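You operate a simulated robot arm through the tools that you are given. There is no shell and no other tool.

Carry out the task below with a simulated robot arm. There is one attempt and no reset: what you move stays moved.

JOB
Drive the housing bush flush and swing the keeper plate over it.
Fine: stand the brass drift on the bush and tap the drift, never the bush; put mallet and drift back. Set down upright: brass drift, soft mallet.

It is judged by the outcome, as a careful person would: the job done as asked, and still so three seconds after it is handed in. It fails if anything else is knocked over, pushed out of place, dropped, spilled or broken.

ROBOT AND FRAMES
A 7-joint arm with a two-finger parallel gripper, fixed in place. Base frame: the origin is on the floor under the middle of its stand, x ahead of it, y to its left, z up. Units: mm, degrees, N and s.
With the tool pointing down near the work surface it reaches from about 200 to 680 mm from the base axis. Its first joint turns from -66.0 to 66.0 degrees. Payload 2.4 kg.
The TCP is the grasp point between the finger pads, 30 mm short of the fingertips. In the tool frame z runs along the fingers and y along their closing line. The gripper opens to 94 mm. The fingers are 28 mm wide and 10 mm thick; the gripper's body (50 by 96 mm) begins 55 mm behind the TCP.
Orientation is that of the tool frame in the base frame, as [roll, pitch, yaw] about the fixed x, y, z axes, in that order (R = Rz(yaw) Ry(pitch) Rx(roll)). With the fingers straight down and closing along the base's y, the tool's x points along the base's -x, its y along +y and its z along -z.

CONTROLS
- The arm moves only by the tool move_arm. Its argument "targets" is a list of rows, each a list of 7 numbers: the shift along the tool's x, y, z in mm, then the turn, a rotation vector about the tool's x, y, z in degrees, then the finger opening in mm, from 0 to 94. In form: [[x, y, z, rx, ry, rz, fingers], ...]. A call has 1 to 20 rows; each row shifts and turns the commanded pose from where the row before left it, along the tool's axes as they then stand. Each row takes 0.2 s and may step no farther than 50 mm and 8.6 degrees from the row before; otherwise, or with a gripper value out of range, the whole call is refused. Where a pose cannot be reached the arm comes as near as it can. A force on the tool above 40 N (or 10 N above the force at the start of the call, whichever is more), or a blocked arm, ends the call early, and 0.2 s more pass. Each finger travels about 153 mm/s and halts on what it meets, pressing with about 32 N; the grip force reading is that of the motor and also rises with nothing between the fingers. The clock runs only during rows and for 0.2 s after the last one: add rows that do not move to give the fingers time. The reply holds the time, the measured pose of the TCP, the force on the tool along the base axes, the opening and the grip force, in the units named above and with some noise, with the torque about the TCP (base axes, N m) and any sound that the robot's microphone picked up.
- Cameras (640 x 400 px; columns grow to the right, rows downward): "scene" is fixed at [58.1, 494.7, 1427.9]; the picture's right is [-0.56, -0.83, 0.00], its down [-0.48, 0.33, -0.81] and it looks along [0.67, -0.46, -0.58] (base axes); focal length 327 px, centre (320, 200). "wrist" rides on the gripper at [76, 14, -102] in the tool frame; the picture's right is [-0.18, 0.98, 0.00], its down [-0.75, -0.14, -0.64] and it looks along [-0.63, -0.12, 0.77] (tool axes); focal length 243 px, centre (320, 200). There is no depth. A picture from a camera that has moved, and an enlarged one, comes with that camera's place and axes in the base frame and with its lens. The place of the scene camera against the robot may be out by one fixed shift of up to 18 mm in any direction.
- camera(camera): a new picture of that camera. It takes no simulated time.
- zoom(camera, box): a new picture of the part [left, top, right, bottom] of that camera's present view, enlarged. It takes no simulated time.
- hand_in(): hands the job in; it is judged then, once.

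Nothing tells you positions but the pictures and the camera data. Unless the task says otherwise, let go and move clear before handing in.

The tools are called as a command line: name --pt "numbers of a row" for each row, then --argument value for the rest, lists and objects as JSON in quotes. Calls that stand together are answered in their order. move_arm: Moves the arm, as the interface text tells. Its arguments: {"type":"object","properties":{"targets":{"type":"array","items":{"type":"array","items":{"type":"number"}}}},"required":["targets"]} The other tools are called the same way: camera (camera) takes a picture; zoom (camera, box) takes an enlarged picture of a part of a camera's view; hand_in () hands the job in.

At the start:

```text
t: 0.0
tool_pos: [389.3, 2.6, 1227.0]
orientation: [-179.9, 0.0, -180.0]
force: [-0.3, -0.4, -0.2]
torque: [-0.06, 0.0, 0.02]
grip_width: 94.0
grip_force: 0.2
```

scene: 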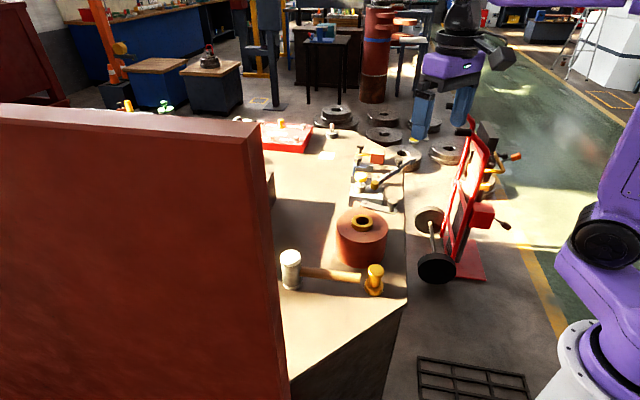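
wrist: 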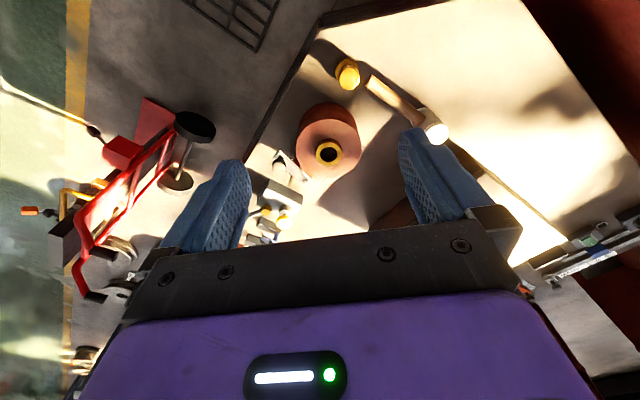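

I see a workbench with a round reddish housing that has a brass ring on top, a mallet near it and a small brass object. I'll zoom in before moving to identify the parts.

zoom --camera "scene" --box '[240, 180, 440, 305]'

zoom --camera "scene" --box '[240, 100, 440, 225]'

zoom --camera "wrist" --box '[220, 40, 460, 190]'

```text
3.20 times, centred on (340, 242) of scene
camera zoom: at [58.1, 494.7, 1427.9], right [-0.56, -0.83, 0.0], down [-0.48, 0.33, -0.81], along [0.67, -0.46, -0.58], focal length 1047 px, centre (256, 64)
```

zoom: 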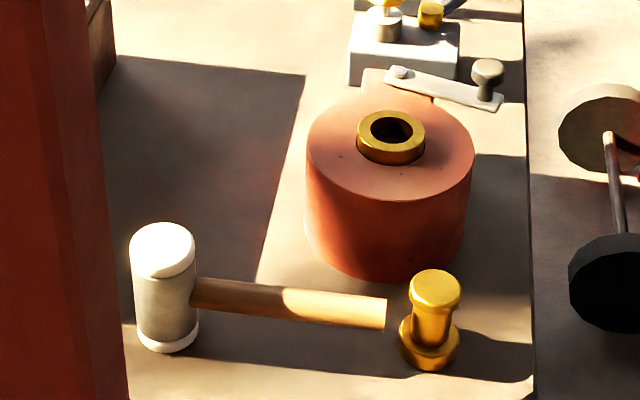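

```text
3.20 times, centred on (340, 162) of scene
camera zoom: at [58.1, 494.7, 1427.9], right [-0.56, -0.83, 0.0], down [-0.48, 0.33, -0.81], along [0.67, -0.46, -0.58], focal length 1047 px, centre (256, 320)
```

zoom: 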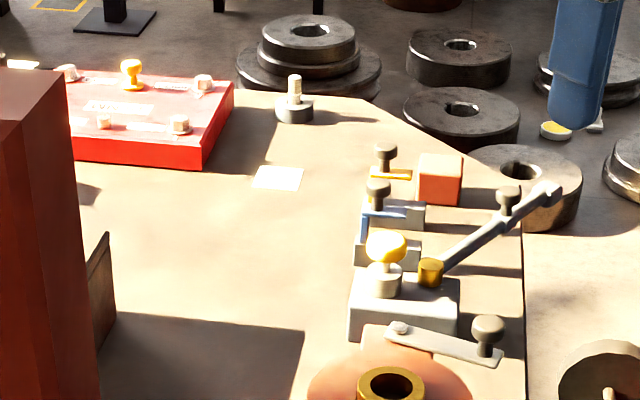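

```text
2.67 times, centred on (340, 115) of wrist
camera zoom: at [313.6, 16.7, 1329.6], right [0.18, 0.98, 0.0], down [0.75, -0.14, 0.64], along [0.63, -0.12, -0.77], focal length 647 px, centre (267, 427)
```

zoom: 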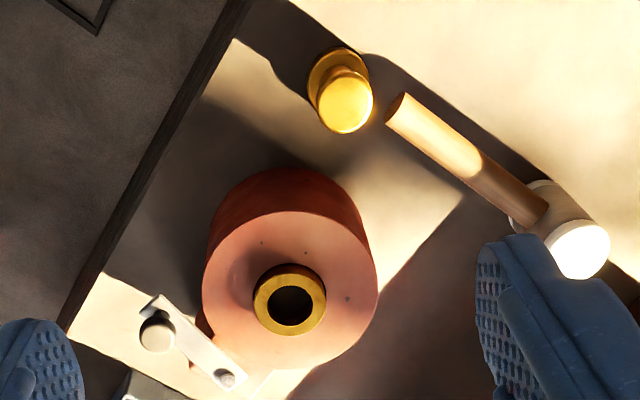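

The brass bush stands proud in the red housing at roughly (590, -16, 830). The drift is near (445, 46), the mallet's handle runs from about (460, 92) to its head near (580, 220), and the keeper with its knob is behind and to the right. I'll lower the camera partway to get a better triangulation.

move_arm --pt "0 0 40 0 0 0 94" --pt "0 0 40 0 0 0 94" --pt "0 0 40 0 0 0 94" --pt "0 0 40 0 0 0 94" --pt "0 0 30 0 0 0 94" --pt "0 0 0 0 0 0 94"

camera --camera "wrist"

camera --camera "scene"

```text
t: 1.4
tool_pos: [390.4, 2.3, 1037.3]
orientation: [180.0, 0.0, 180.0]
force: [0.1, 0.2, -0.7]
torque: [-0.02, 0.03, 0.0]
grip_width: 93.7
grip_force: 0.1
```

```text
taken
camera wrist: at [314.0, 16.9, 1139.9], right [0.18, 0.98, 0.0], down [0.75, -0.14, 0.64], along [0.63, -0.12, -0.77], focal length 243 px, centre (320, 200)
```

wrist: 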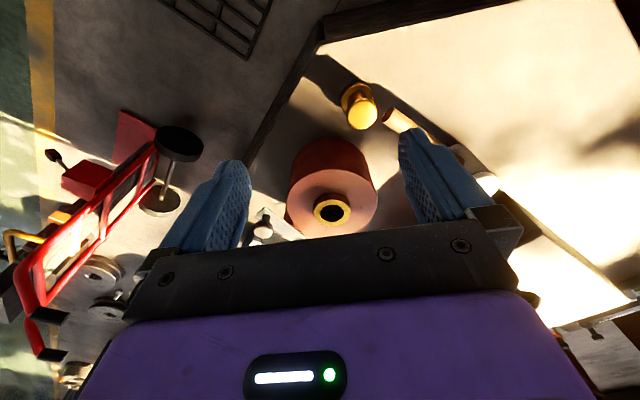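

```text
taken
```

scene: 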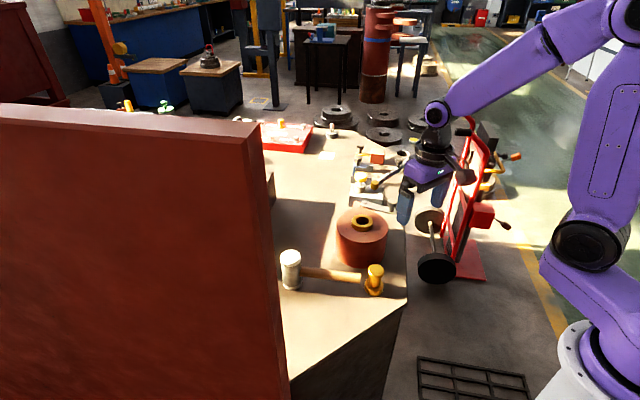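

The objects are clearer from here. I'll zoom in on the wrist view to read pixel positions for triangulation.

zoom --camera "wrist" --box '[240, 60, 440, 185]'

zoom --camera "wrist" --box '[220, 180, 320, 242]'

zoom --camera "wrist" --box '[360, 90, 560, 215]'

```text
3.20 times, centred on (340, 122) of wrist
camera zoom: at [314.0, 16.9, 1139.9], right [0.18, 0.98, 0.0], down [0.75, -0.14, 0.64], along [0.63, -0.12, -0.77], focal length 776 px, centre (256, 448)
```

zoom: 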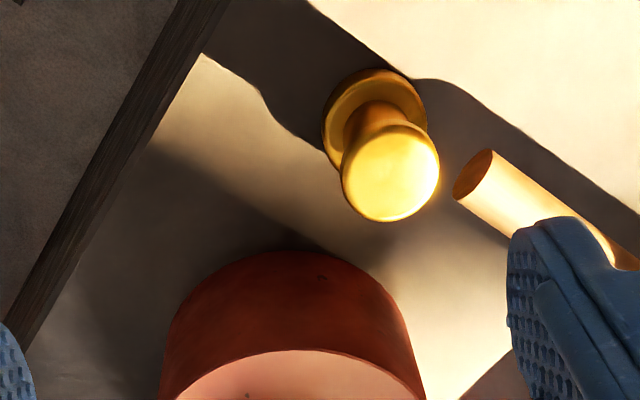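

```text
6.40 times, centred on (270, 211) of wrist
camera zoom: at [314.0, 16.9, 1139.9], right [0.18, 0.98, 0.0], down [0.75, -0.14, 0.64], along [0.63, -0.12, -0.77], focal length 1553 px, centre (640, 130)
```

zoom: 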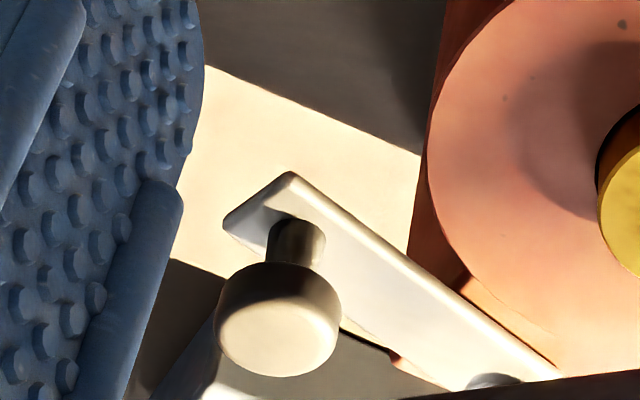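

```text
3.20 times, centred on (460, 152) of wrist
camera zoom: at [314.0, 16.9, 1139.9], right [0.18, 0.98, 0.0], down [0.75, -0.14, 0.64], along [0.63, -0.12, -0.77], focal length 776 px, centre (-128, 352)
```

zoom: 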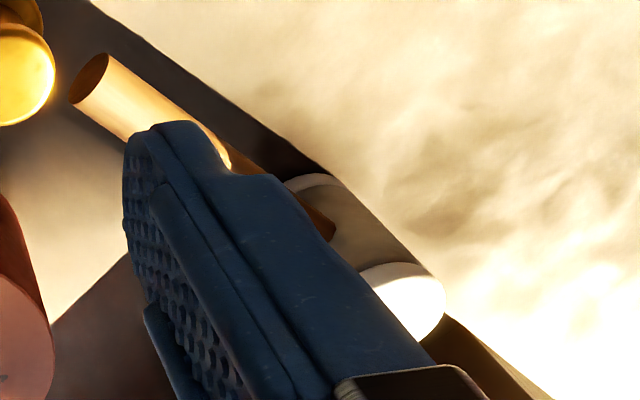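

Triangulation puts the drift head near (452, 51, 793) and the bush top near (576, -13, 849). I'll take side-shifted views to get a wider baseline.

move_arm --pt "0 -40 10 0 0 0 94" --pt "0 -40 10 0 0 0 94" --pt "0 -20 10 0 0 0 94" --pt "0 0 0 0 0 0 94"

camera --camera "wrist"

zoom --camera "wrist" --box '[240, 100, 420, 245]'

zoom --camera "wrist" --box '[240, 170, 360, 245]'

```text
t: 2.4
tool_pos: [389.8, -97.6, 1007.1]
orientation: [-180.0, -0.1, -180.0]
force: [-0.5, -0.2, 0.1]
torque: [-0.01, -0.04, 0.03]
grip_width: 94.2
grip_force: 0.0
```

```text
taken
camera wrist: at [313.6, -83.6, 1109.2], right [0.18, 0.98, 0.0], down [0.75, -0.14, 0.64], along [0.63, -0.12, -0.77], focal length 243 px, centre (320, 200)
```

wrist: 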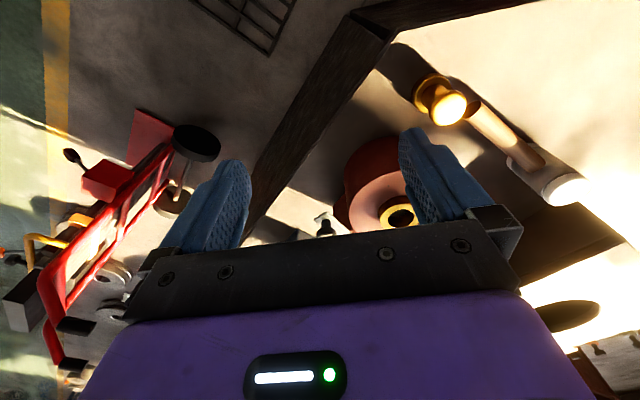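

```text
2.76 times, centred on (330, 172) of wrist
camera zoom: at [313.6, -83.6, 1109.2], right [0.18, 0.98, 0.0], down [0.75, -0.14, 0.64], along [0.63, -0.12, -0.77], focal length 669 px, centre (292, 276)
```

zoom: 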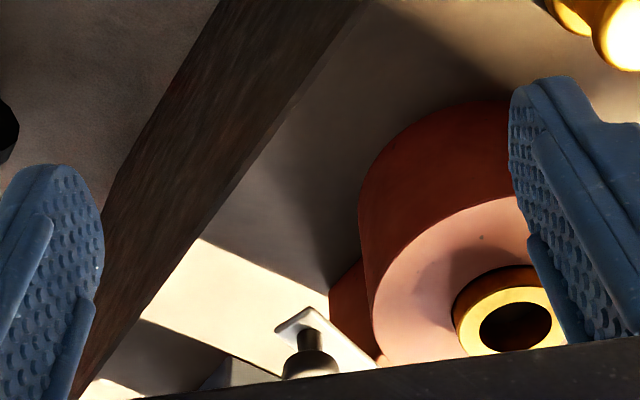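

```text
5.33 times, centred on (300, 208) of wrist
camera zoom: at [313.6, -83.6, 1109.2], right [0.18, 0.98, 0.0], down [0.75, -0.14, 0.64], along [0.63, -0.12, -0.77], focal length 1294 px, centre (427, 160)
```

zoom: 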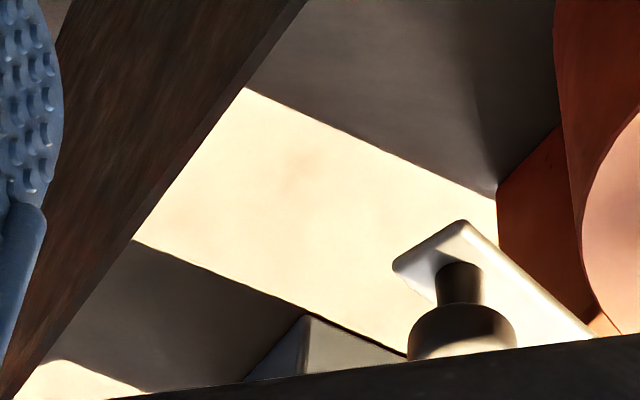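

I need a clear view of the drift and mallet, so I'll move the camera to the +y side and back a little.

move_arm --pt "12 45 0 0 0 0 94" --pt "12 45 0 0 0 0 94" --pt "12 45 0 0 0 0 94" --pt "12 45 0 0 0 0 94" --pt "0 20 0 0 0 0 94" --pt "0 0 0 0 0 0 94"

camera --camera "wrist"

zoom --camera "wrist" --box '[260, 100, 420, 200]'

zoom --camera "wrist" --box '[220, 140, 420, 240]'

```text
t: 3.8
tool_pos: [343.2, 102.0, 1006.1]
orientation: [-179.9, -0.1, 180.0]
force: [-0.4, -0.7, 0.0]
torque: [-0.01, 0.0, -0.01]
grip_width: 94.1
grip_force: 0.1
```

```text
taken
camera wrist: at [265.9, 117.5, 1109.4], right [0.18, 0.98, 0.0], down [0.75, -0.14, 0.64], along [0.63, -0.12, -0.77], focal length 243 px, centre (320, 200)
```

wrist: 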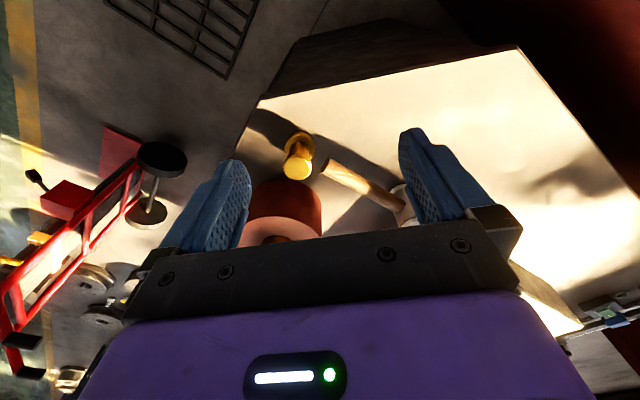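

```text
4.00 times, centred on (340, 150) of wrist
camera zoom: at [265.9, 117.5, 1109.4], right [0.18, 0.98, 0.0], down [0.75, -0.14, 0.64], along [0.63, -0.12, -0.77], focal length 970 px, centre (240, 400)
```

zoom: 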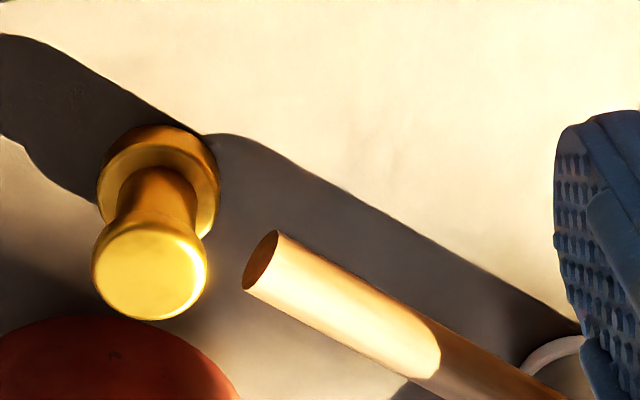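

```text
3.20 times, centred on (320, 190) of wrist
camera zoom: at [265.9, 117.5, 1109.4], right [0.18, 0.98, 0.0], down [0.75, -0.14, 0.64], along [0.63, -0.12, -0.77], focal length 776 px, centre (320, 232)
```

zoom: 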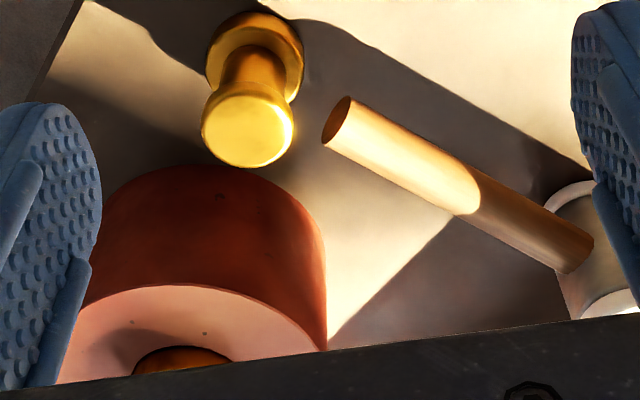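

The views agree:

| Item | Position (mm) |
|---|---|
| Drift top | (445, 50, 808) |
| Mallet handle end | (459, 88, 792), running about 49° from x |
| Bush top | (576, -14, 850) |
| Housing top | z ≈ 834 |
| Keeper plate top | z ≈ 844 |

The mallet handle sits close to the drift, so I'll yaw the gripper about 70° so its fingers clear it, and hover above the drift.

move_arm --pt "-25.6 -13 17.5 0 0 0 94" --pt "-25.6 -13 17.5 0 0 0 94" --pt "-25.6 -13 17.5 0 0 0 94" --pt "-25.6 -13 17.5 0 0 0 94" --pt "0 0 0 0 0 -7.8 94" --pt "0 0 0 0 0 -7.8 94" --pt "0 0 0 0 0 -7.8 94" --pt "0 0 0 0 0 -7.8 94" --pt "0 0 0 0 0 -7.8 94" --pt "0 0 0 0 0 -7.8 94" --pt "0 0 0 0 0 -7.8 94" --pt "0 0 0 0 0 -7.8 94" --pt "0 0 0 0 0 -7.8 94" --pt "0 0 0 0 0 0 94"

camera --camera "wrist"

camera --camera "scene"

```text
t: 6.8
tool_pos: [444.4, 49.5, 935.6]
orientation: [180.0, 0.1, -109.7]
force: [0.2, -0.3, 0.4]
torque: [0.01, 0.01, 0.0]
grip_width: 93.8
grip_force: 0.0
```

```text
taken
camera wrist: at [405.2, -16.7, 1039.6], right [-0.86, 0.5, 0.0], down [0.39, 0.66, 0.64], along [0.32, 0.55, -0.77], focal length 243 px, centre (320, 200)
```

wrist: 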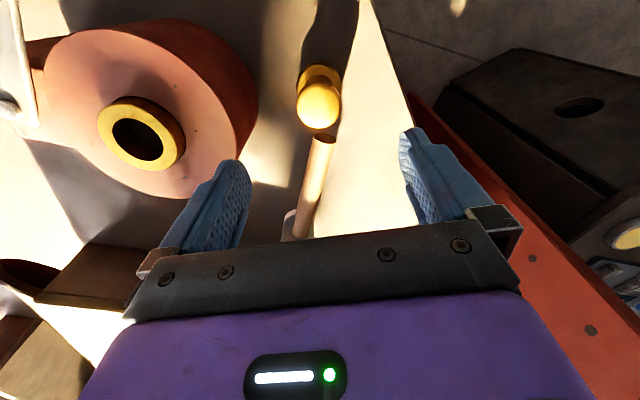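

```text
taken
```

scene: 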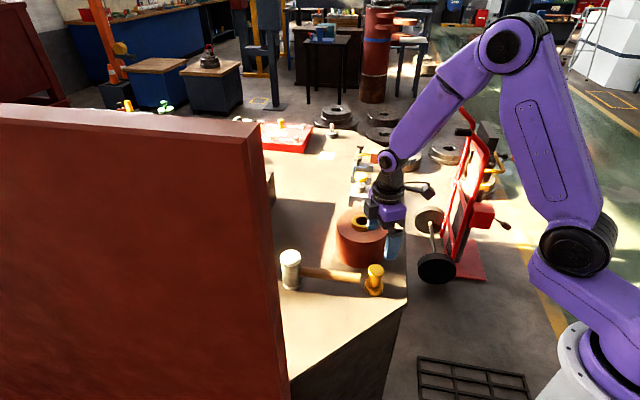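

The drift is centred between the fingers just as predicted. This view also shows the bush well, so I'll zoom to refine it and to check the drift's shape.

zoom --camera "wrist" --box '[240, 40, 400, 140]'

zoom --camera "wrist" --box '[0, 40, 240, 190]'

zoom --camera "wrist" --box '[260, 120, 380, 245]'

```text
4.00 times, centred on (320, 90) of wrist
camera zoom: at [405.2, -16.7, 1039.6], right [-0.86, 0.5, 0.0], down [0.39, 0.66, 0.64], along [0.32, 0.55, -0.77], focal length 970 px, centre (320, 640)
```

zoom: 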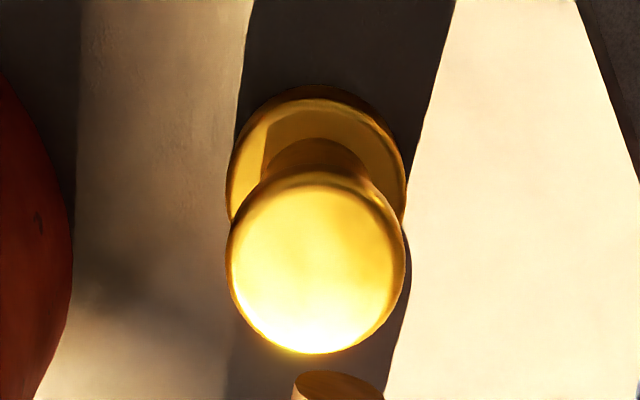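

```text
2.67 times, centred on (120, 115) of wrist
camera zoom: at [405.2, -16.7, 1039.6], right [-0.86, 0.5, 0.0], down [0.39, 0.66, 0.64], along [0.32, 0.55, -0.77], focal length 647 px, centre (853, 427)
```

zoom: 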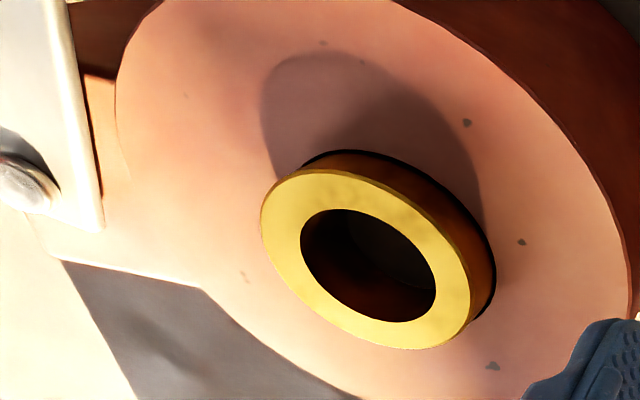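

```text
3.20 times, centred on (320, 182) of wrist
camera zoom: at [405.2, -16.7, 1039.6], right [-0.86, 0.5, 0.0], down [0.39, 0.66, 0.64], along [0.32, 0.55, -0.77], focal length 776 px, centre (320, 256)
```

zoom: 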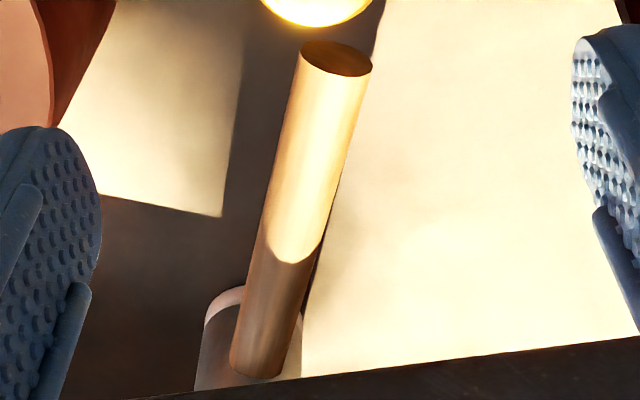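

The drift head is about 42 mm across and its flange about 51 mm, and it's well centred. I'll open the fingers to 70 mm and descend until the TCP is at head height (z ≈ 800).

move_arm --pt "0 0 25 0 0 0 70" --pt "0 0 25 0 0 0 70" --pt "0 0 25 0 0 0 70" --pt "0 0 25 0 0 0 70" --pt "0 0 20 0 0 0 70" --pt "0 0 15 0 0 0 70" --pt "0 0 0 0 0 0 70"

camera --camera "wrist"

zoom --camera "scene" --box '[260, 180, 440, 305]'

```text
t: 8.4
tool_pos: [445.6, 50.7, 801.1]
orientation: [180.0, 0.1, -109.8]
force: [-0.3, -0.8, 0.8]
torque: [0.0, 0.01, -0.01]
grip_width: 69.7
grip_force: 0.1
```

```text
taken
camera wrist: at [405.7, -16.3, 904.5], right [-0.86, 0.51, 0.0], down [0.39, 0.66, 0.64], along [0.33, 0.55, -0.77], focal length 243 px, centre (320, 200)
```

wrist: 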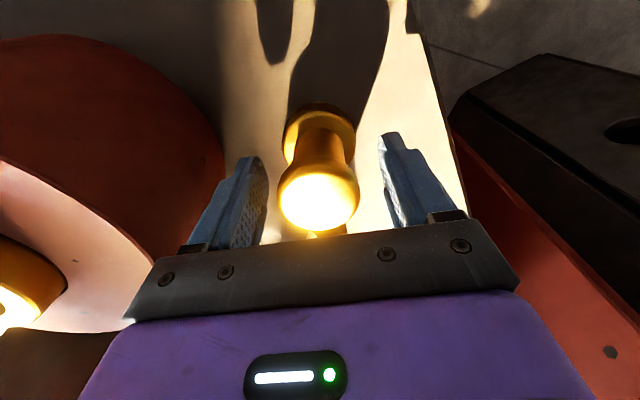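

```text
3.20 times, centred on (350, 242) of scene
camera zoom: at [58.1, 494.7, 1427.9], right [-0.56, -0.83, 0.0], down [-0.48, 0.33, -0.81], along [0.67, -0.46, -0.58], focal length 1047 px, centre (224, 64)
```

zoom: 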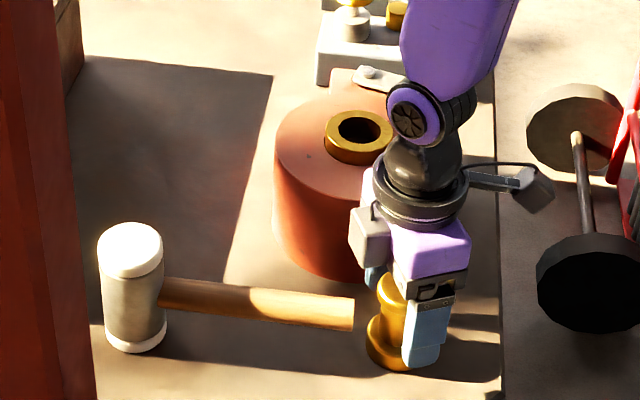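

The drift head sits between the fingers with clear space on both sides. Closing the gripper now.

move_arm --pt "0 0 0 0 0 0 50" --pt "0 0 0 0 0 0 36" --pt "0 0 0 0 0 0 30" --pt "0 0 0 0 0 0 30"

zoom --camera "wrist" --box '[220, 80, 420, 245]'

```text
t: 9.4
tool_pos: [444.6, 50.5, 801.5]
orientation: [180.0, 0.0, -109.8]
force: [0.7, -0.2, -0.9]
torque: [0.02, -0.01, -0.01]
grip_width: 41.3
grip_force: 32.4
```

```text
2.42 times, centred on (320, 162) of wrist
camera zoom: at [405.7, -16.2, 904.7], right [-0.86, 0.51, 0.0], down [0.39, 0.66, 0.64], along [0.32, 0.55, -0.77], focal length 588 px, centre (320, 291)
```

zoom: 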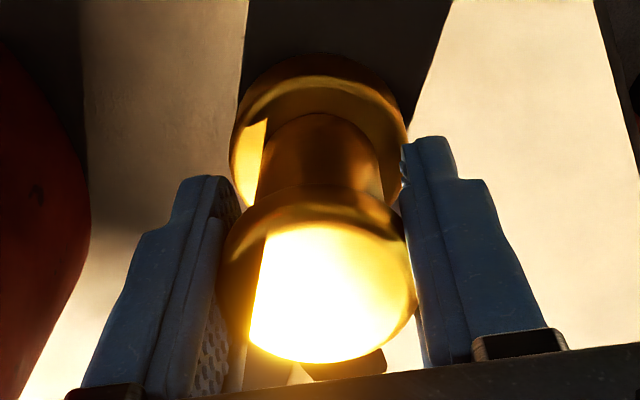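

The drift is gripped at 41.3 mm. I'll lift it straight up 170 mm and check the hold.

move_arm --pt "0 0 -10 0 0 0 30" --pt "0 0 -30 0 0 0 30" --pt "0 0 -35 0 0 0 30" --pt "0 0 -35 0 0 0 30" --pt "0 0 -35 0 0 0 30" --pt "0 0 -25 0 0 0 30" --pt "0 0 0 0 0 0 30"

camera --camera "wrist"

zoom --camera "scene" --box '[260, 180, 440, 305]'

```text
t: 11.0
tool_pos: [444.3, 48.9, 971.6]
orientation: [180.0, 0.0, -109.8]
force: [-0.3, 0.4, -0.5]
torque: [0.03, -0.01, -0.02]
grip_width: 29.9
grip_force: 0.1
```

```text
taken
camera wrist: at [405.0, -16.5, 1074.6], right [-0.86, 0.51, 0.0], down [0.39, 0.66, 0.64], along [0.32, 0.55, -0.77], focal length 243 px, centre (320, 200)
```

wrist: 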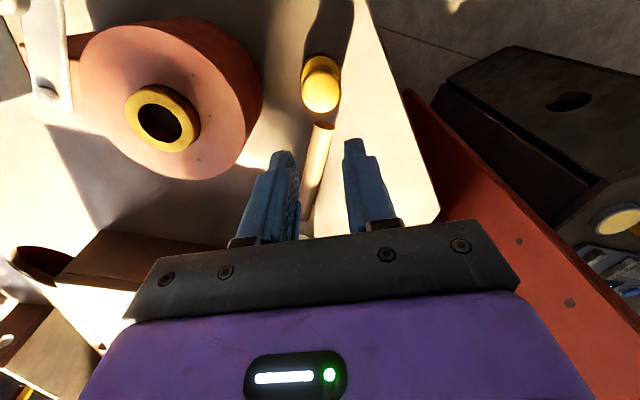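

```text
3.20 times, centred on (350, 242) of scene
camera zoom: at [58.1, 494.7, 1427.9], right [-0.56, -0.83, 0.0], down [-0.48, 0.33, -0.81], along [0.67, -0.46, -0.58], focal length 1047 px, centre (224, 64)
```

zoom: 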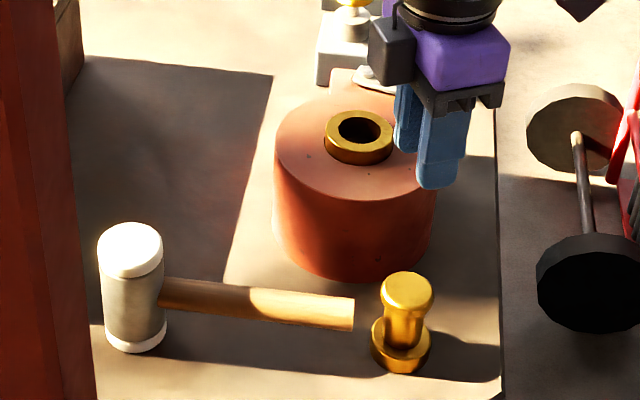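

The fingers slipped off the head. The grip closed to 30 mm on nothing, and the drift is still standing where it was. I'll look at its shape to find a better grip.

zoom --camera "scene" --box '[345, 245, 405, 305]'

zoom --camera "wrist" --box '[280, 40, 360, 130]'

zoom --camera "wrist" --box '[230, 130, 420, 250]'

```text
6.67 times, centred on (375, 275) of scene
camera zoom: at [58.1, 494.7, 1427.9], right [-0.56, -0.83, 0.0], down [-0.48, 0.33, -0.81], along [0.67, -0.46, -0.58], focal length 2182 px, centre (-47, -300)
```

zoom: 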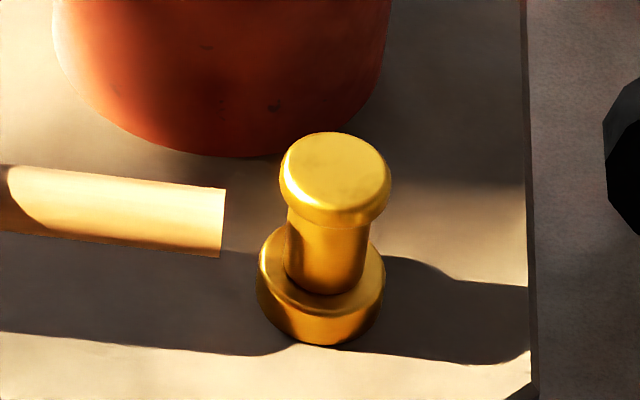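

```text
4.44 times, centred on (320, 85) of wrist
camera zoom: at [405.0, -16.5, 1074.6], right [-0.86, 0.51, 0.0], down [0.39, 0.66, 0.64], along [0.32, 0.55, -0.77], focal length 1078 px, centre (320, 711)
```

zoom: 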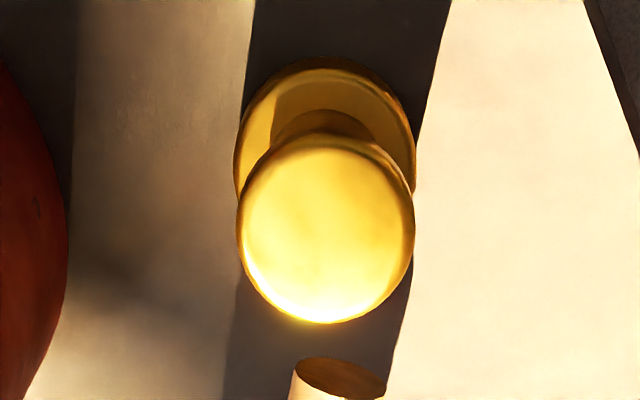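

```text
3.33 times, centred on (325, 190) of wrist
camera zoom: at [405.0, -16.5, 1074.6], right [-0.86, 0.51, 0.0], down [0.39, 0.66, 0.64], along [0.32, 0.55, -0.77], focal length 809 px, centre (303, 233)
```

zoom: 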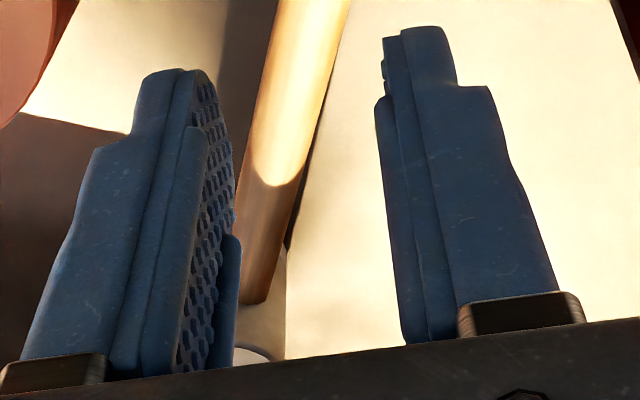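

The drift's head is only a thin rim, about 9 mm thick, with a rounded top edge, so I probably gripped on the rounding. I'll go back down slightly deeper, close fully, and lift very slowly while watching the force.

move_arm --pt "0 0 0 0 0 0 70" --pt "0 0 30 0 0 0 70" --pt "0 0 35 0 0 0 70" --pt "0 0 35 0 0 0 70" --pt "0 0 35 0 0 0 70" --pt "0 0 25 0 0 0 70" --pt "0 0 15 0 0 0 70" --pt "0 0 0 0 0 0 70"

zoom --camera "wrist" --box '[220, 80, 420, 245]'

zoom --camera "scene" --box '[345, 245, 405, 305]'

```text
t: 12.8
tool_pos: [444.4, 48.2, 796.4]
orientation: [-179.9, 0.0, -109.8]
force: [0.3, 0.7, -0.2]
torque: [0.01, 0.0, 0.03]
grip_width: 70.1
grip_force: 0.1
```

```text
2.42 times, centred on (320, 162) of wrist
camera zoom: at [405.1, -16.8, 899.4], right [-0.86, 0.51, 0.0], down [0.39, 0.66, 0.64], along [0.33, 0.55, -0.77], focal length 588 px, centre (320, 291)
```

zoom: 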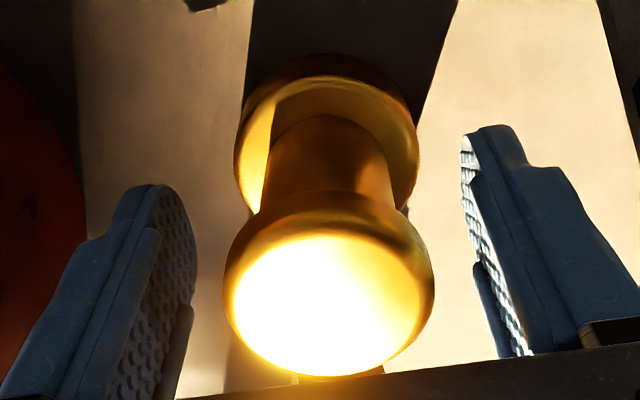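

```text
6.67 times, centred on (375, 275) of scene
camera zoom: at [58.1, 494.7, 1427.9], right [-0.56, -0.83, 0.0], down [-0.48, 0.33, -0.81], along [0.67, -0.46, -0.58], focal length 2182 px, centre (-47, -300)
```

zoom: 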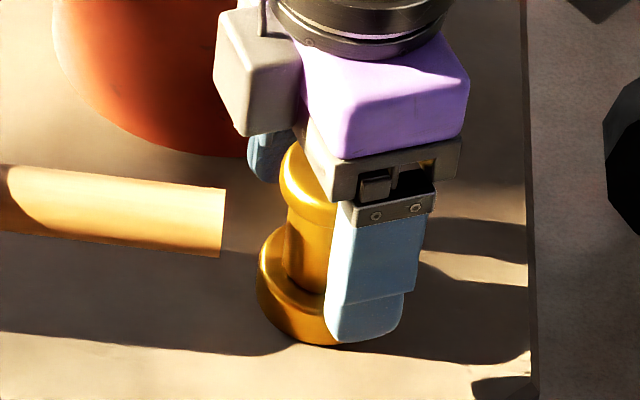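

The drift is centred between the fingers. I'll close fully and lift just a few millimetres slowly.

move_arm --pt "0 0 0 0 0 0 50" --pt "0 0 0 0 0 0 20" --pt "0 0 0 0 0 0 0" --pt "0 0 0 0 0 0 0" --pt "0 0 -1 0 0 0 0" --pt "0 0 -2 0 0 0 0" --pt "0 0 -2 0 0 0 0"

zoom --camera "wrist" --box '[220, 80, 420, 245]'

zoom --camera "scene" --box '[345, 245, 405, 305]'

```text
t: 14.4
tool_pos: [444.2, 49.8, 801.9]
orientation: [-180.0, 0.0, -109.8]
force: [0.3, 0.0, -3.9]
torque: [-0.02, -0.02, 0.02]
grip_width: 41.0
grip_force: 32.1
```

```text
2.42 times, centred on (320, 162) of wrist
camera zoom: at [404.9, -16.5, 904.5], right [-0.86, 0.51, 0.0], down [0.39, 0.66, 0.64], along [0.32, 0.55, -0.77], focal length 588 px, centre (320, 291)
```

zoom: 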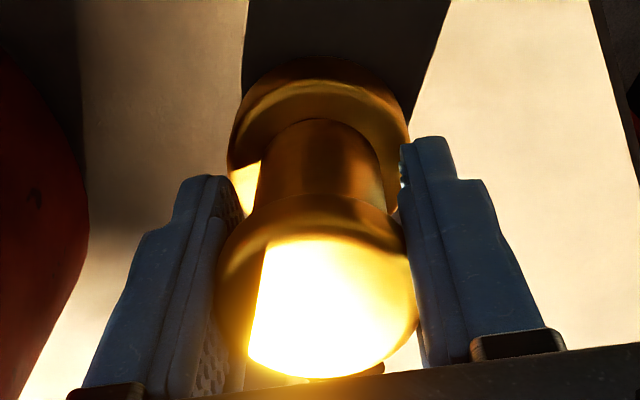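

```text
6.67 times, centred on (375, 275) of scene
camera zoom: at [58.1, 494.7, 1427.9], right [-0.56, -0.83, 0.0], down [-0.48, 0.33, -0.81], along [0.67, -0.46, -0.58], focal length 2182 px, centre (-47, -300)
```

zoom: 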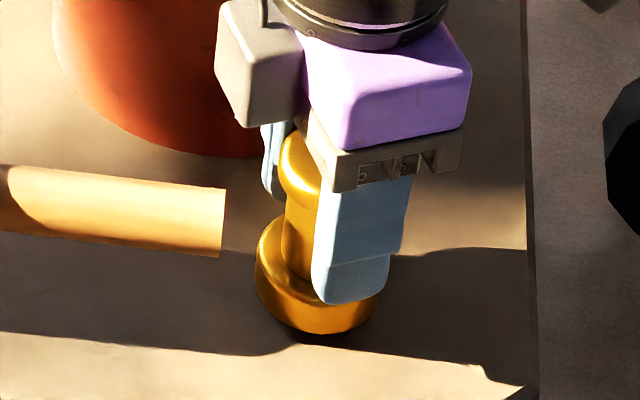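

It's now holding: the drift is about 5 mm off the bench and the force reads about 4 N of weight. I'll lift gently in small increments and keep checking.

move_arm --pt "0 0 -2 0 0 0 0" --pt "0 0 -3 0 0 0 0" --pt "0 0 -4 0 0 0 0" --pt "0 0 -4 0 0 0 0" --pt "0 0 -4 0 0 0 0" --pt "0 0 -2 0 0 0 0" --pt "0 0 0 0 0 0 0"

zoom --camera "wrist" --box '[220, 80, 420, 245]'

zoom --camera "scene" --box '[345, 245, 405, 305]'

```text
t: 16.0
tool_pos: [443.6, 49.3, 819.9]
orientation: [180.0, -0.1, -109.8]
force: [0.1, 0.5, -3.8]
torque: [-0.01, 0.02, 0.0]
grip_width: 40.8
grip_force: 32.1
```

```text
2.42 times, centred on (320, 162) of wrist
camera zoom: at [404.9, -16.5, 923.5], right [-0.86, 0.51, 0.0], down [0.39, 0.66, 0.64], along [0.32, 0.55, -0.77], focal length 588 px, centre (320, 291)
```

zoom: 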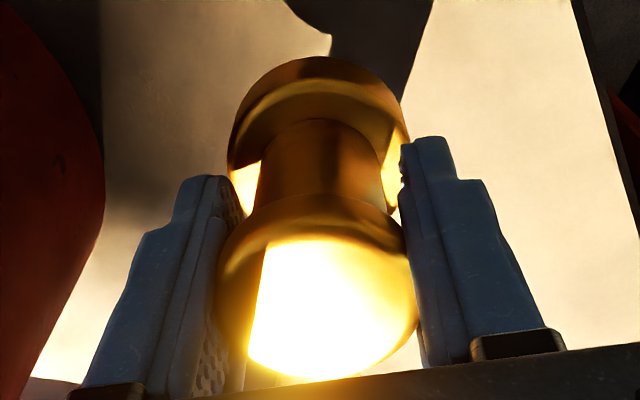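

```text
6.67 times, centred on (375, 275) of scene
camera zoom: at [58.1, 494.7, 1427.9], right [-0.56, -0.83, 0.0], down [-0.48, 0.33, -0.81], along [0.67, -0.46, -0.58], focal length 2182 px, centre (-47, -300)
```

zoom: 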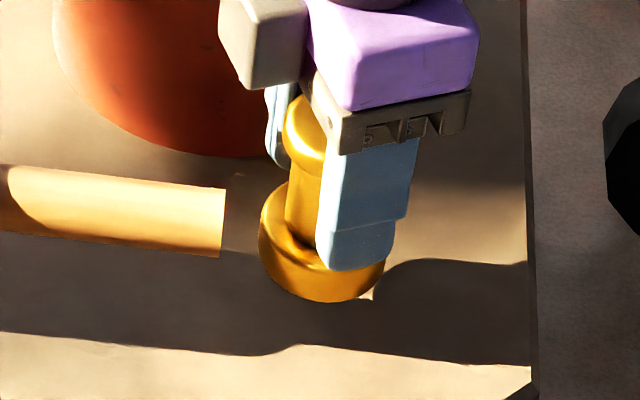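

The hold is rigid, with the same picture and a steady 3.8 N. I'll keep raising it with gentle acceleration.

move_arm --pt "0 0 -3 0 0 0 0" --pt "0 0 -5 0 0 0 0" --pt "0 0 -7 0 0 0 0" --pt "0 0 -9 0 0 0 0" --pt "0 0 -10 0 0 0 0" --pt "0 0 -10 0 0 0 0" --pt "0 0 -10 0 0 0 0" --pt "0 0 -10 0 0 0 0" --pt "0 0 -10 0 0 0 0" --pt "0 0 -10 0 0 0 0" --pt "0 0 -10 0 0 0 0" --pt "0 0 -10 0 0 0 0" --pt "0 0 -9 0 0 0 0" --pt "0 0 -7 0 0 0 0" --pt "0 0 -5 0 0 0 0" --pt "0 0 -3 0 0 0 0" --pt "0 0 0 0 0 0 0"

camera --camera "wrist"

```text
t: 19.6
tool_pos: [444.3, 49.9, 948.8]
orientation: [179.9, 0.1, -109.8]
force: [-0.4, -0.5, -3.7]
torque: [0.01, -0.06, -0.03]
grip_width: 40.5
grip_force: 32.4
```

```text
taken
camera wrist: at [405.0, -16.4, 1051.4], right [-0.86, 0.51, 0.0], down [0.39, 0.66, 0.64], along [0.33, 0.55, -0.77], focal length 243 px, centre (320, 200)
```

wrist: 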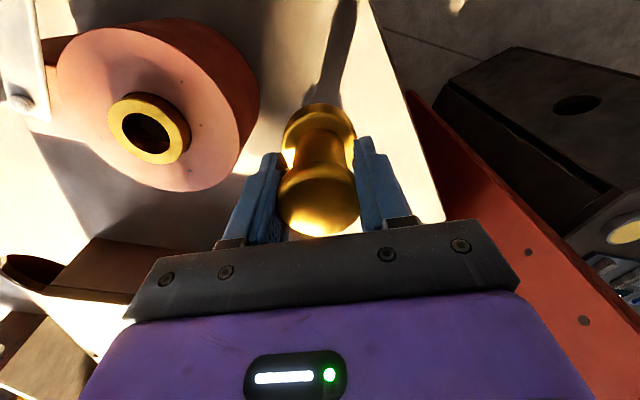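

The drift hangs straight and is held firmly. I'll carry it smoothly over the bush.

move_arm --pt "0.3 -3 0 0 0 0 0" --pt "0.6 -6 0 0 0 0 0" --pt "0.9 -9 0 0 0 0 0" --pt "1.2 -12 0 0 0 0 0" --pt "1.2 -12 0 0 0 0 0" --pt "1.2 -12 0 0 0 0 0" --pt "1.2 -12 0 0 0 0 0" --pt "1.2 -12 0 0 0 0 0" --pt "1.2 -12 0 0 0 0 0" --pt "1.2 -12 0 0 0 0 0" --pt "1.2 -12 0 0 0 0 0" --pt "1.2 -12 0 0 0 0 0" --pt "0.9 -9 0 0 0 0 0" --pt "0.6 -6 0 0 0 0 0" --pt "0.4 -4 0 0 0 0 0" --pt "0.2 -2.4 0 0 0 0 0" --pt "0 0 0 0 0 0 0"

camera --camera "wrist"

zoom --camera "wrist" --box '[220, 80, 420, 245]'

zoom --camera "scene" --box '[300, 150, 420, 270]'

```text
t: 23.2
tool_pos: [578.7, -15.0, 948.9]
orientation: [-180.0, 0.0, -109.8]
force: [-0.4, 0.2, -3.6]
torque: [0.0, 0.01, 0.0]
grip_width: 40.7
grip_force: 32.3
```

```text
taken
camera wrist: at [538.6, -80.2, 1051.6], right [-0.86, 0.51, 0.0], down [0.39, 0.66, 0.64], along [0.32, 0.55, -0.77], focal length 243 px, centre (320, 200)
```

wrist: 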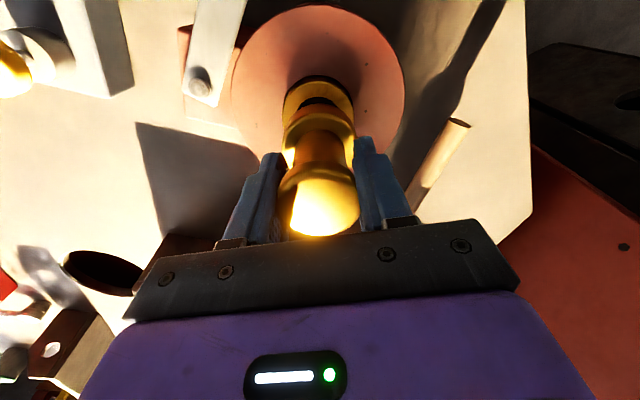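

```text
2.42 times, centred on (320, 162) of wrist
camera zoom: at [538.6, -80.2, 1051.6], right [-0.86, 0.51, 0.0], down [0.39, 0.66, 0.64], along [0.32, 0.55, -0.77], focal length 588 px, centre (320, 291)
```

zoom: 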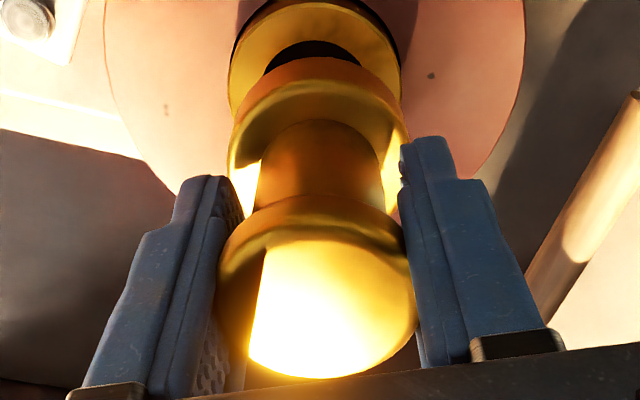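

```text
3.33 times, centred on (360, 210) of scene
camera zoom: at [58.2, 494.7, 1427.9], right [-0.56, -0.83, 0.0], down [-0.48, 0.33, -0.81], along [0.67, -0.46, -0.58], focal length 1091 px, centre (187, 167)
```

zoom: 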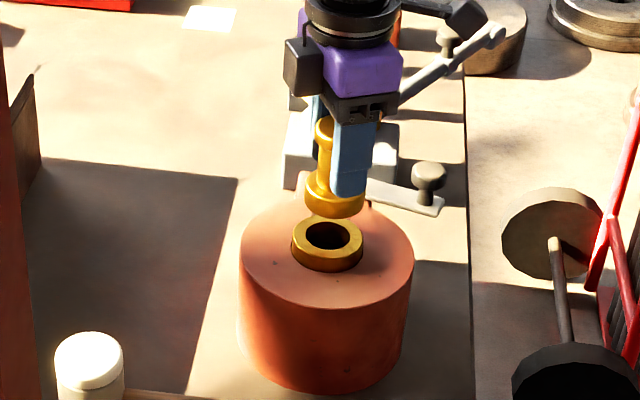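

The drift's flange is almost directly above the bush. I'll zoom in to check the lateral offset accurately.

zoom --camera "wrist" --box '[270, 65, 370, 140]'

```text
5.33 times, centred on (320, 102) of wrist
camera zoom: at [538.6, -80.2, 1051.6], right [-0.86, 0.51, 0.0], down [0.39, 0.66, 0.64], along [0.32, 0.55, -0.77], focal length 1294 px, centre (320, 720)
```

zoom: 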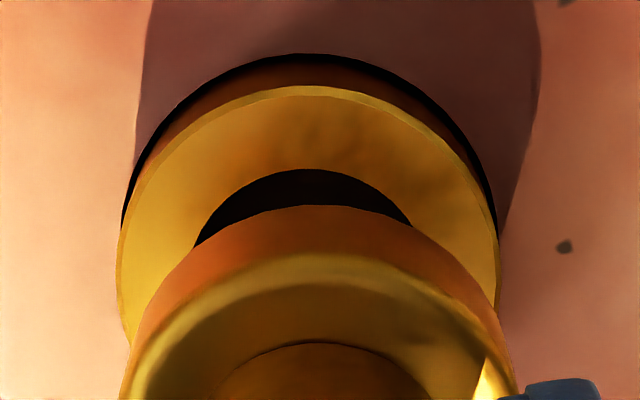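

The bush centre is about 1.8 mm to the image-left of the drift. I'll correct that and lower to just above the bush.

move_arm --pt "-0.7 -1.8 0 0 0 0 0" --pt "0 0 4 0 0 0 0" --pt "0 0 7 0 0 0 0" --pt "0 0 8 0 0 0 0" --pt "0 0 7 0 0 0 0" --pt "0 0 4 0 0 0 0" --pt "0 0 2 0 0 0 0" --pt "0 0 0 0 0 0 0"

zoom --camera "wrist" --box '[250, 60, 390, 165]'

zoom --camera "scene" --box '[325, 175, 395, 235]'

```text
t: 25.0
tool_pos: [579.8, -13.7, 917.8]
orientation: [179.9, 0.1, -109.8]
force: [0.2, 0.0, -4.3]
torque: [0.0, 0.0, 0.0]
grip_width: 40.5
grip_force: 32.0
```

```text
3.81 times, centred on (320, 112) of wrist
camera zoom: at [540.6, -80.1, 1019.4], right [-0.86, 0.51, 0.0], down [0.39, 0.66, 0.64], along [0.32, 0.55, -0.77], focal length 924 px, centre (320, 533)
```

zoom: 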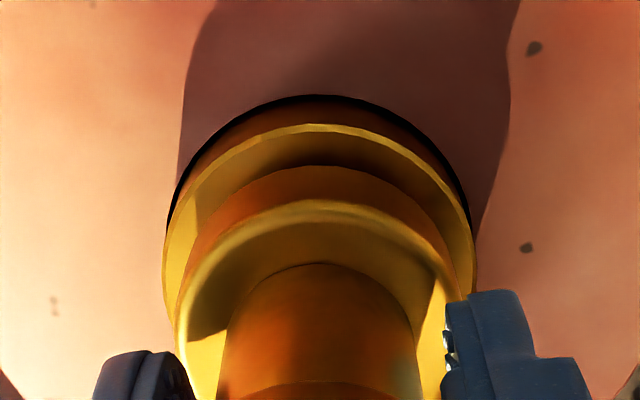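

```text
6.67 times, centred on (360, 205) of scene
camera zoom: at [58.2, 494.7, 1427.9], right [-0.56, -0.83, 0.0], down [-0.48, 0.33, -0.81], along [0.67, -0.46, -0.58], focal length 2182 px, centre (53, 167)
```

zoom: 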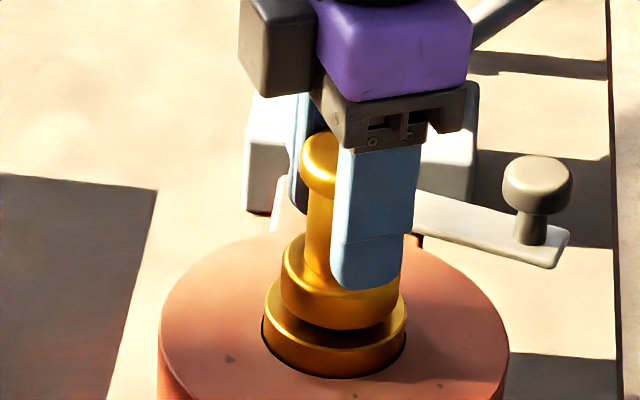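

It's aligned within about half a millimetre in both views. I'll lower gently to contact in small steps.

move_arm --pt "0 0 2 0 0 0 0" --pt "0 0 2 0 0 0 0" --pt "0 0 1 0 0 0 0" --pt "0 0 1 0 0 0 0" --pt "0 0 0 0 0 0 0"

zoom --camera "scene" --box '[325, 175, 395, 235]'

```text
t: 26.2
tool_pos: [580.2, -14.5, 911.4]
orientation: [-179.9, 0.0, -109.8]
force: [-3.6, -0.5, 9.4]
torque: [0.05, 0.16, -0.02]
grip_width: 40.3
grip_force: 31.6
```

```text
6.67 times, centred on (360, 205) of scene
camera zoom: at [57.8, 494.7, 1427.9], right [-0.56, -0.83, 0.0], down [-0.48, 0.33, -0.81], along [0.67, -0.46, -0.58], focal length 2182 px, centre (53, 167)
```

zoom: 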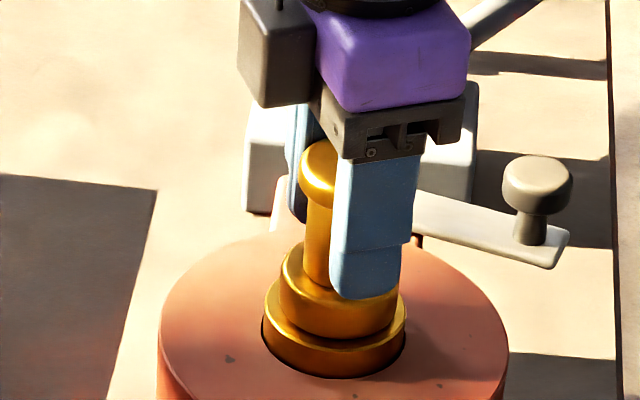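

Contact made: the drift presses on the bush with about 9 N up. I'll release it now and check that it stands.

move_arm --pt "0 0 -0.5 0 0 0 36" --pt "0 0 0 0 0 0 44" --pt "0 0 0 0 0 0 56" --pt "0 0 0 0 0 0 70" --pt "0 0 0 0 0 0 80"

camera --camera "wrist"

zoom --camera "scene" --box '[325, 175, 395, 235]'

```text
t: 27.4
tool_pos: [580.3, -13.4, 911.4]
orientation: [-179.9, 0.0, -109.8]
force: [-0.5, -0.4, 0.2]
torque: [0.0, 0.01, 0.03]
grip_width: 80.0
grip_force: 0.0
```

```text
taken
camera wrist: at [540.5, -80.2, 1014.3], right [-0.86, 0.51, 0.0], down [0.39, 0.66, 0.64], along [0.33, 0.55, -0.77], focal length 243 px, centre (320, 200)
```

wrist: 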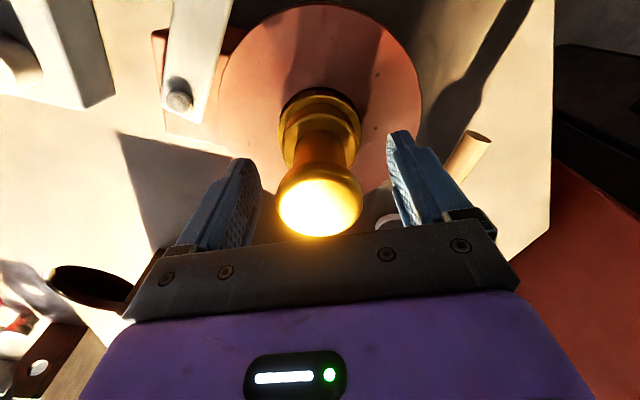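

```text
6.67 times, centred on (360, 205) of scene
camera zoom: at [58.1, 494.7, 1427.9], right [-0.56, -0.83, 0.0], down [-0.48, 0.33, -0.81], along [0.67, -0.46, -0.58], focal length 2182 px, centre (53, 167)
```

zoom: 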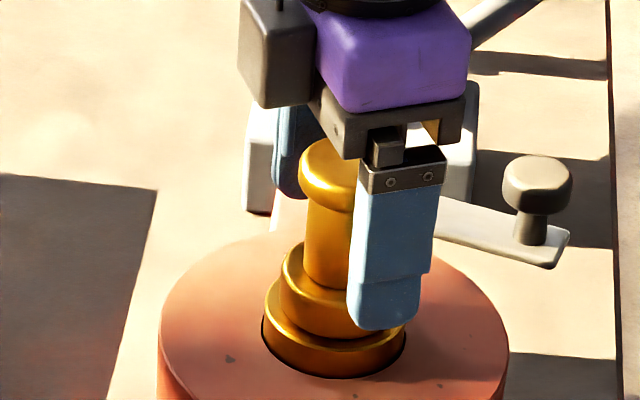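

The drift stands on the bush by itself. I'll rise clear, turn the gripper in line with the mallet handle, and look at the mallet.

move_arm --pt "0 0 -10 0 0 0 80" --pt "0 0 -25 0 0 0 80" --pt "0 0 -30 0 0 0 80" --pt "0 0 -25 0 0 0 80" --pt "0 0 0 0 0 7.17 80" --pt "0 0 0 0 0 7.17 80" --pt "0 0 0 0 0 7.16 80" --pt "-12.4 30.9 0 0 0 0 80" --pt "-12.4 30.9 0 0 0 0 80" --pt "-12.4 30.9 0 0 0 0 80" --pt "-12.4 30.9 0 0 0 0 80" --pt "-12.4 30.9 0 0 0 0 80" --pt "0 0 0 0 0 0 80"

camera --camera "wrist"

zoom --camera "scene" --box '[260, 180, 440, 305]'

```text
t: 30.2
tool_pos: [504.8, 135.4, 999.8]
orientation: [180.0, 0.2, -131.3]
force: [0.4, -0.4, 1.0]
torque: [-0.01, 0.0, -0.03]
grip_width: 79.9
grip_force: 0.0
```

```text
taken
camera wrist: at [443.9, 88.5, 1103.3], right [-0.62, 0.79, 0.0], down [0.6, 0.47, 0.64], along [0.51, 0.4, -0.77], focal length 243 px, centre (320, 200)
```

wrist: 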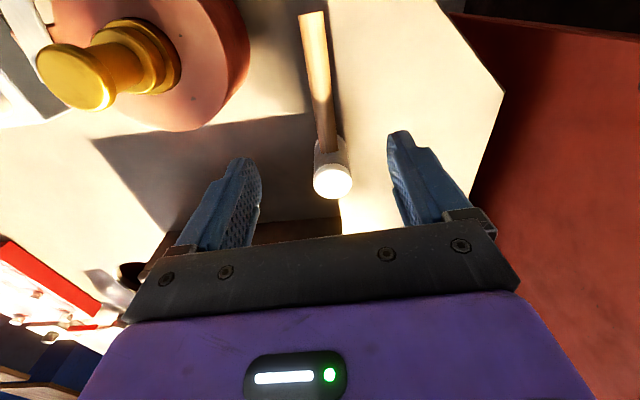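

```text
3.20 times, centred on (350, 242) of scene
camera zoom: at [58.1, 494.7, 1427.9], right [-0.56, -0.83, 0.0], down [-0.48, 0.33, -0.81], along [0.67, -0.46, -0.58], focal length 1047 px, centre (224, 64)
```

zoom: 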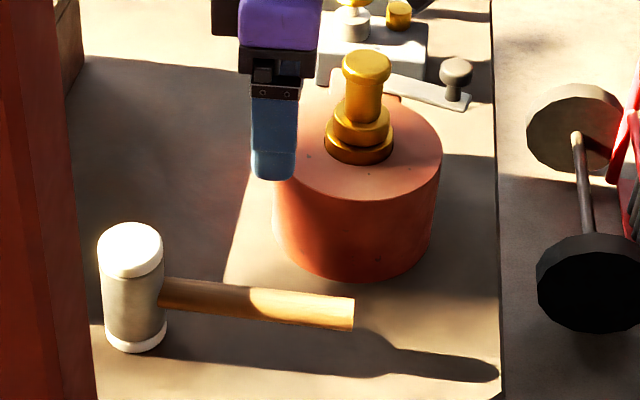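

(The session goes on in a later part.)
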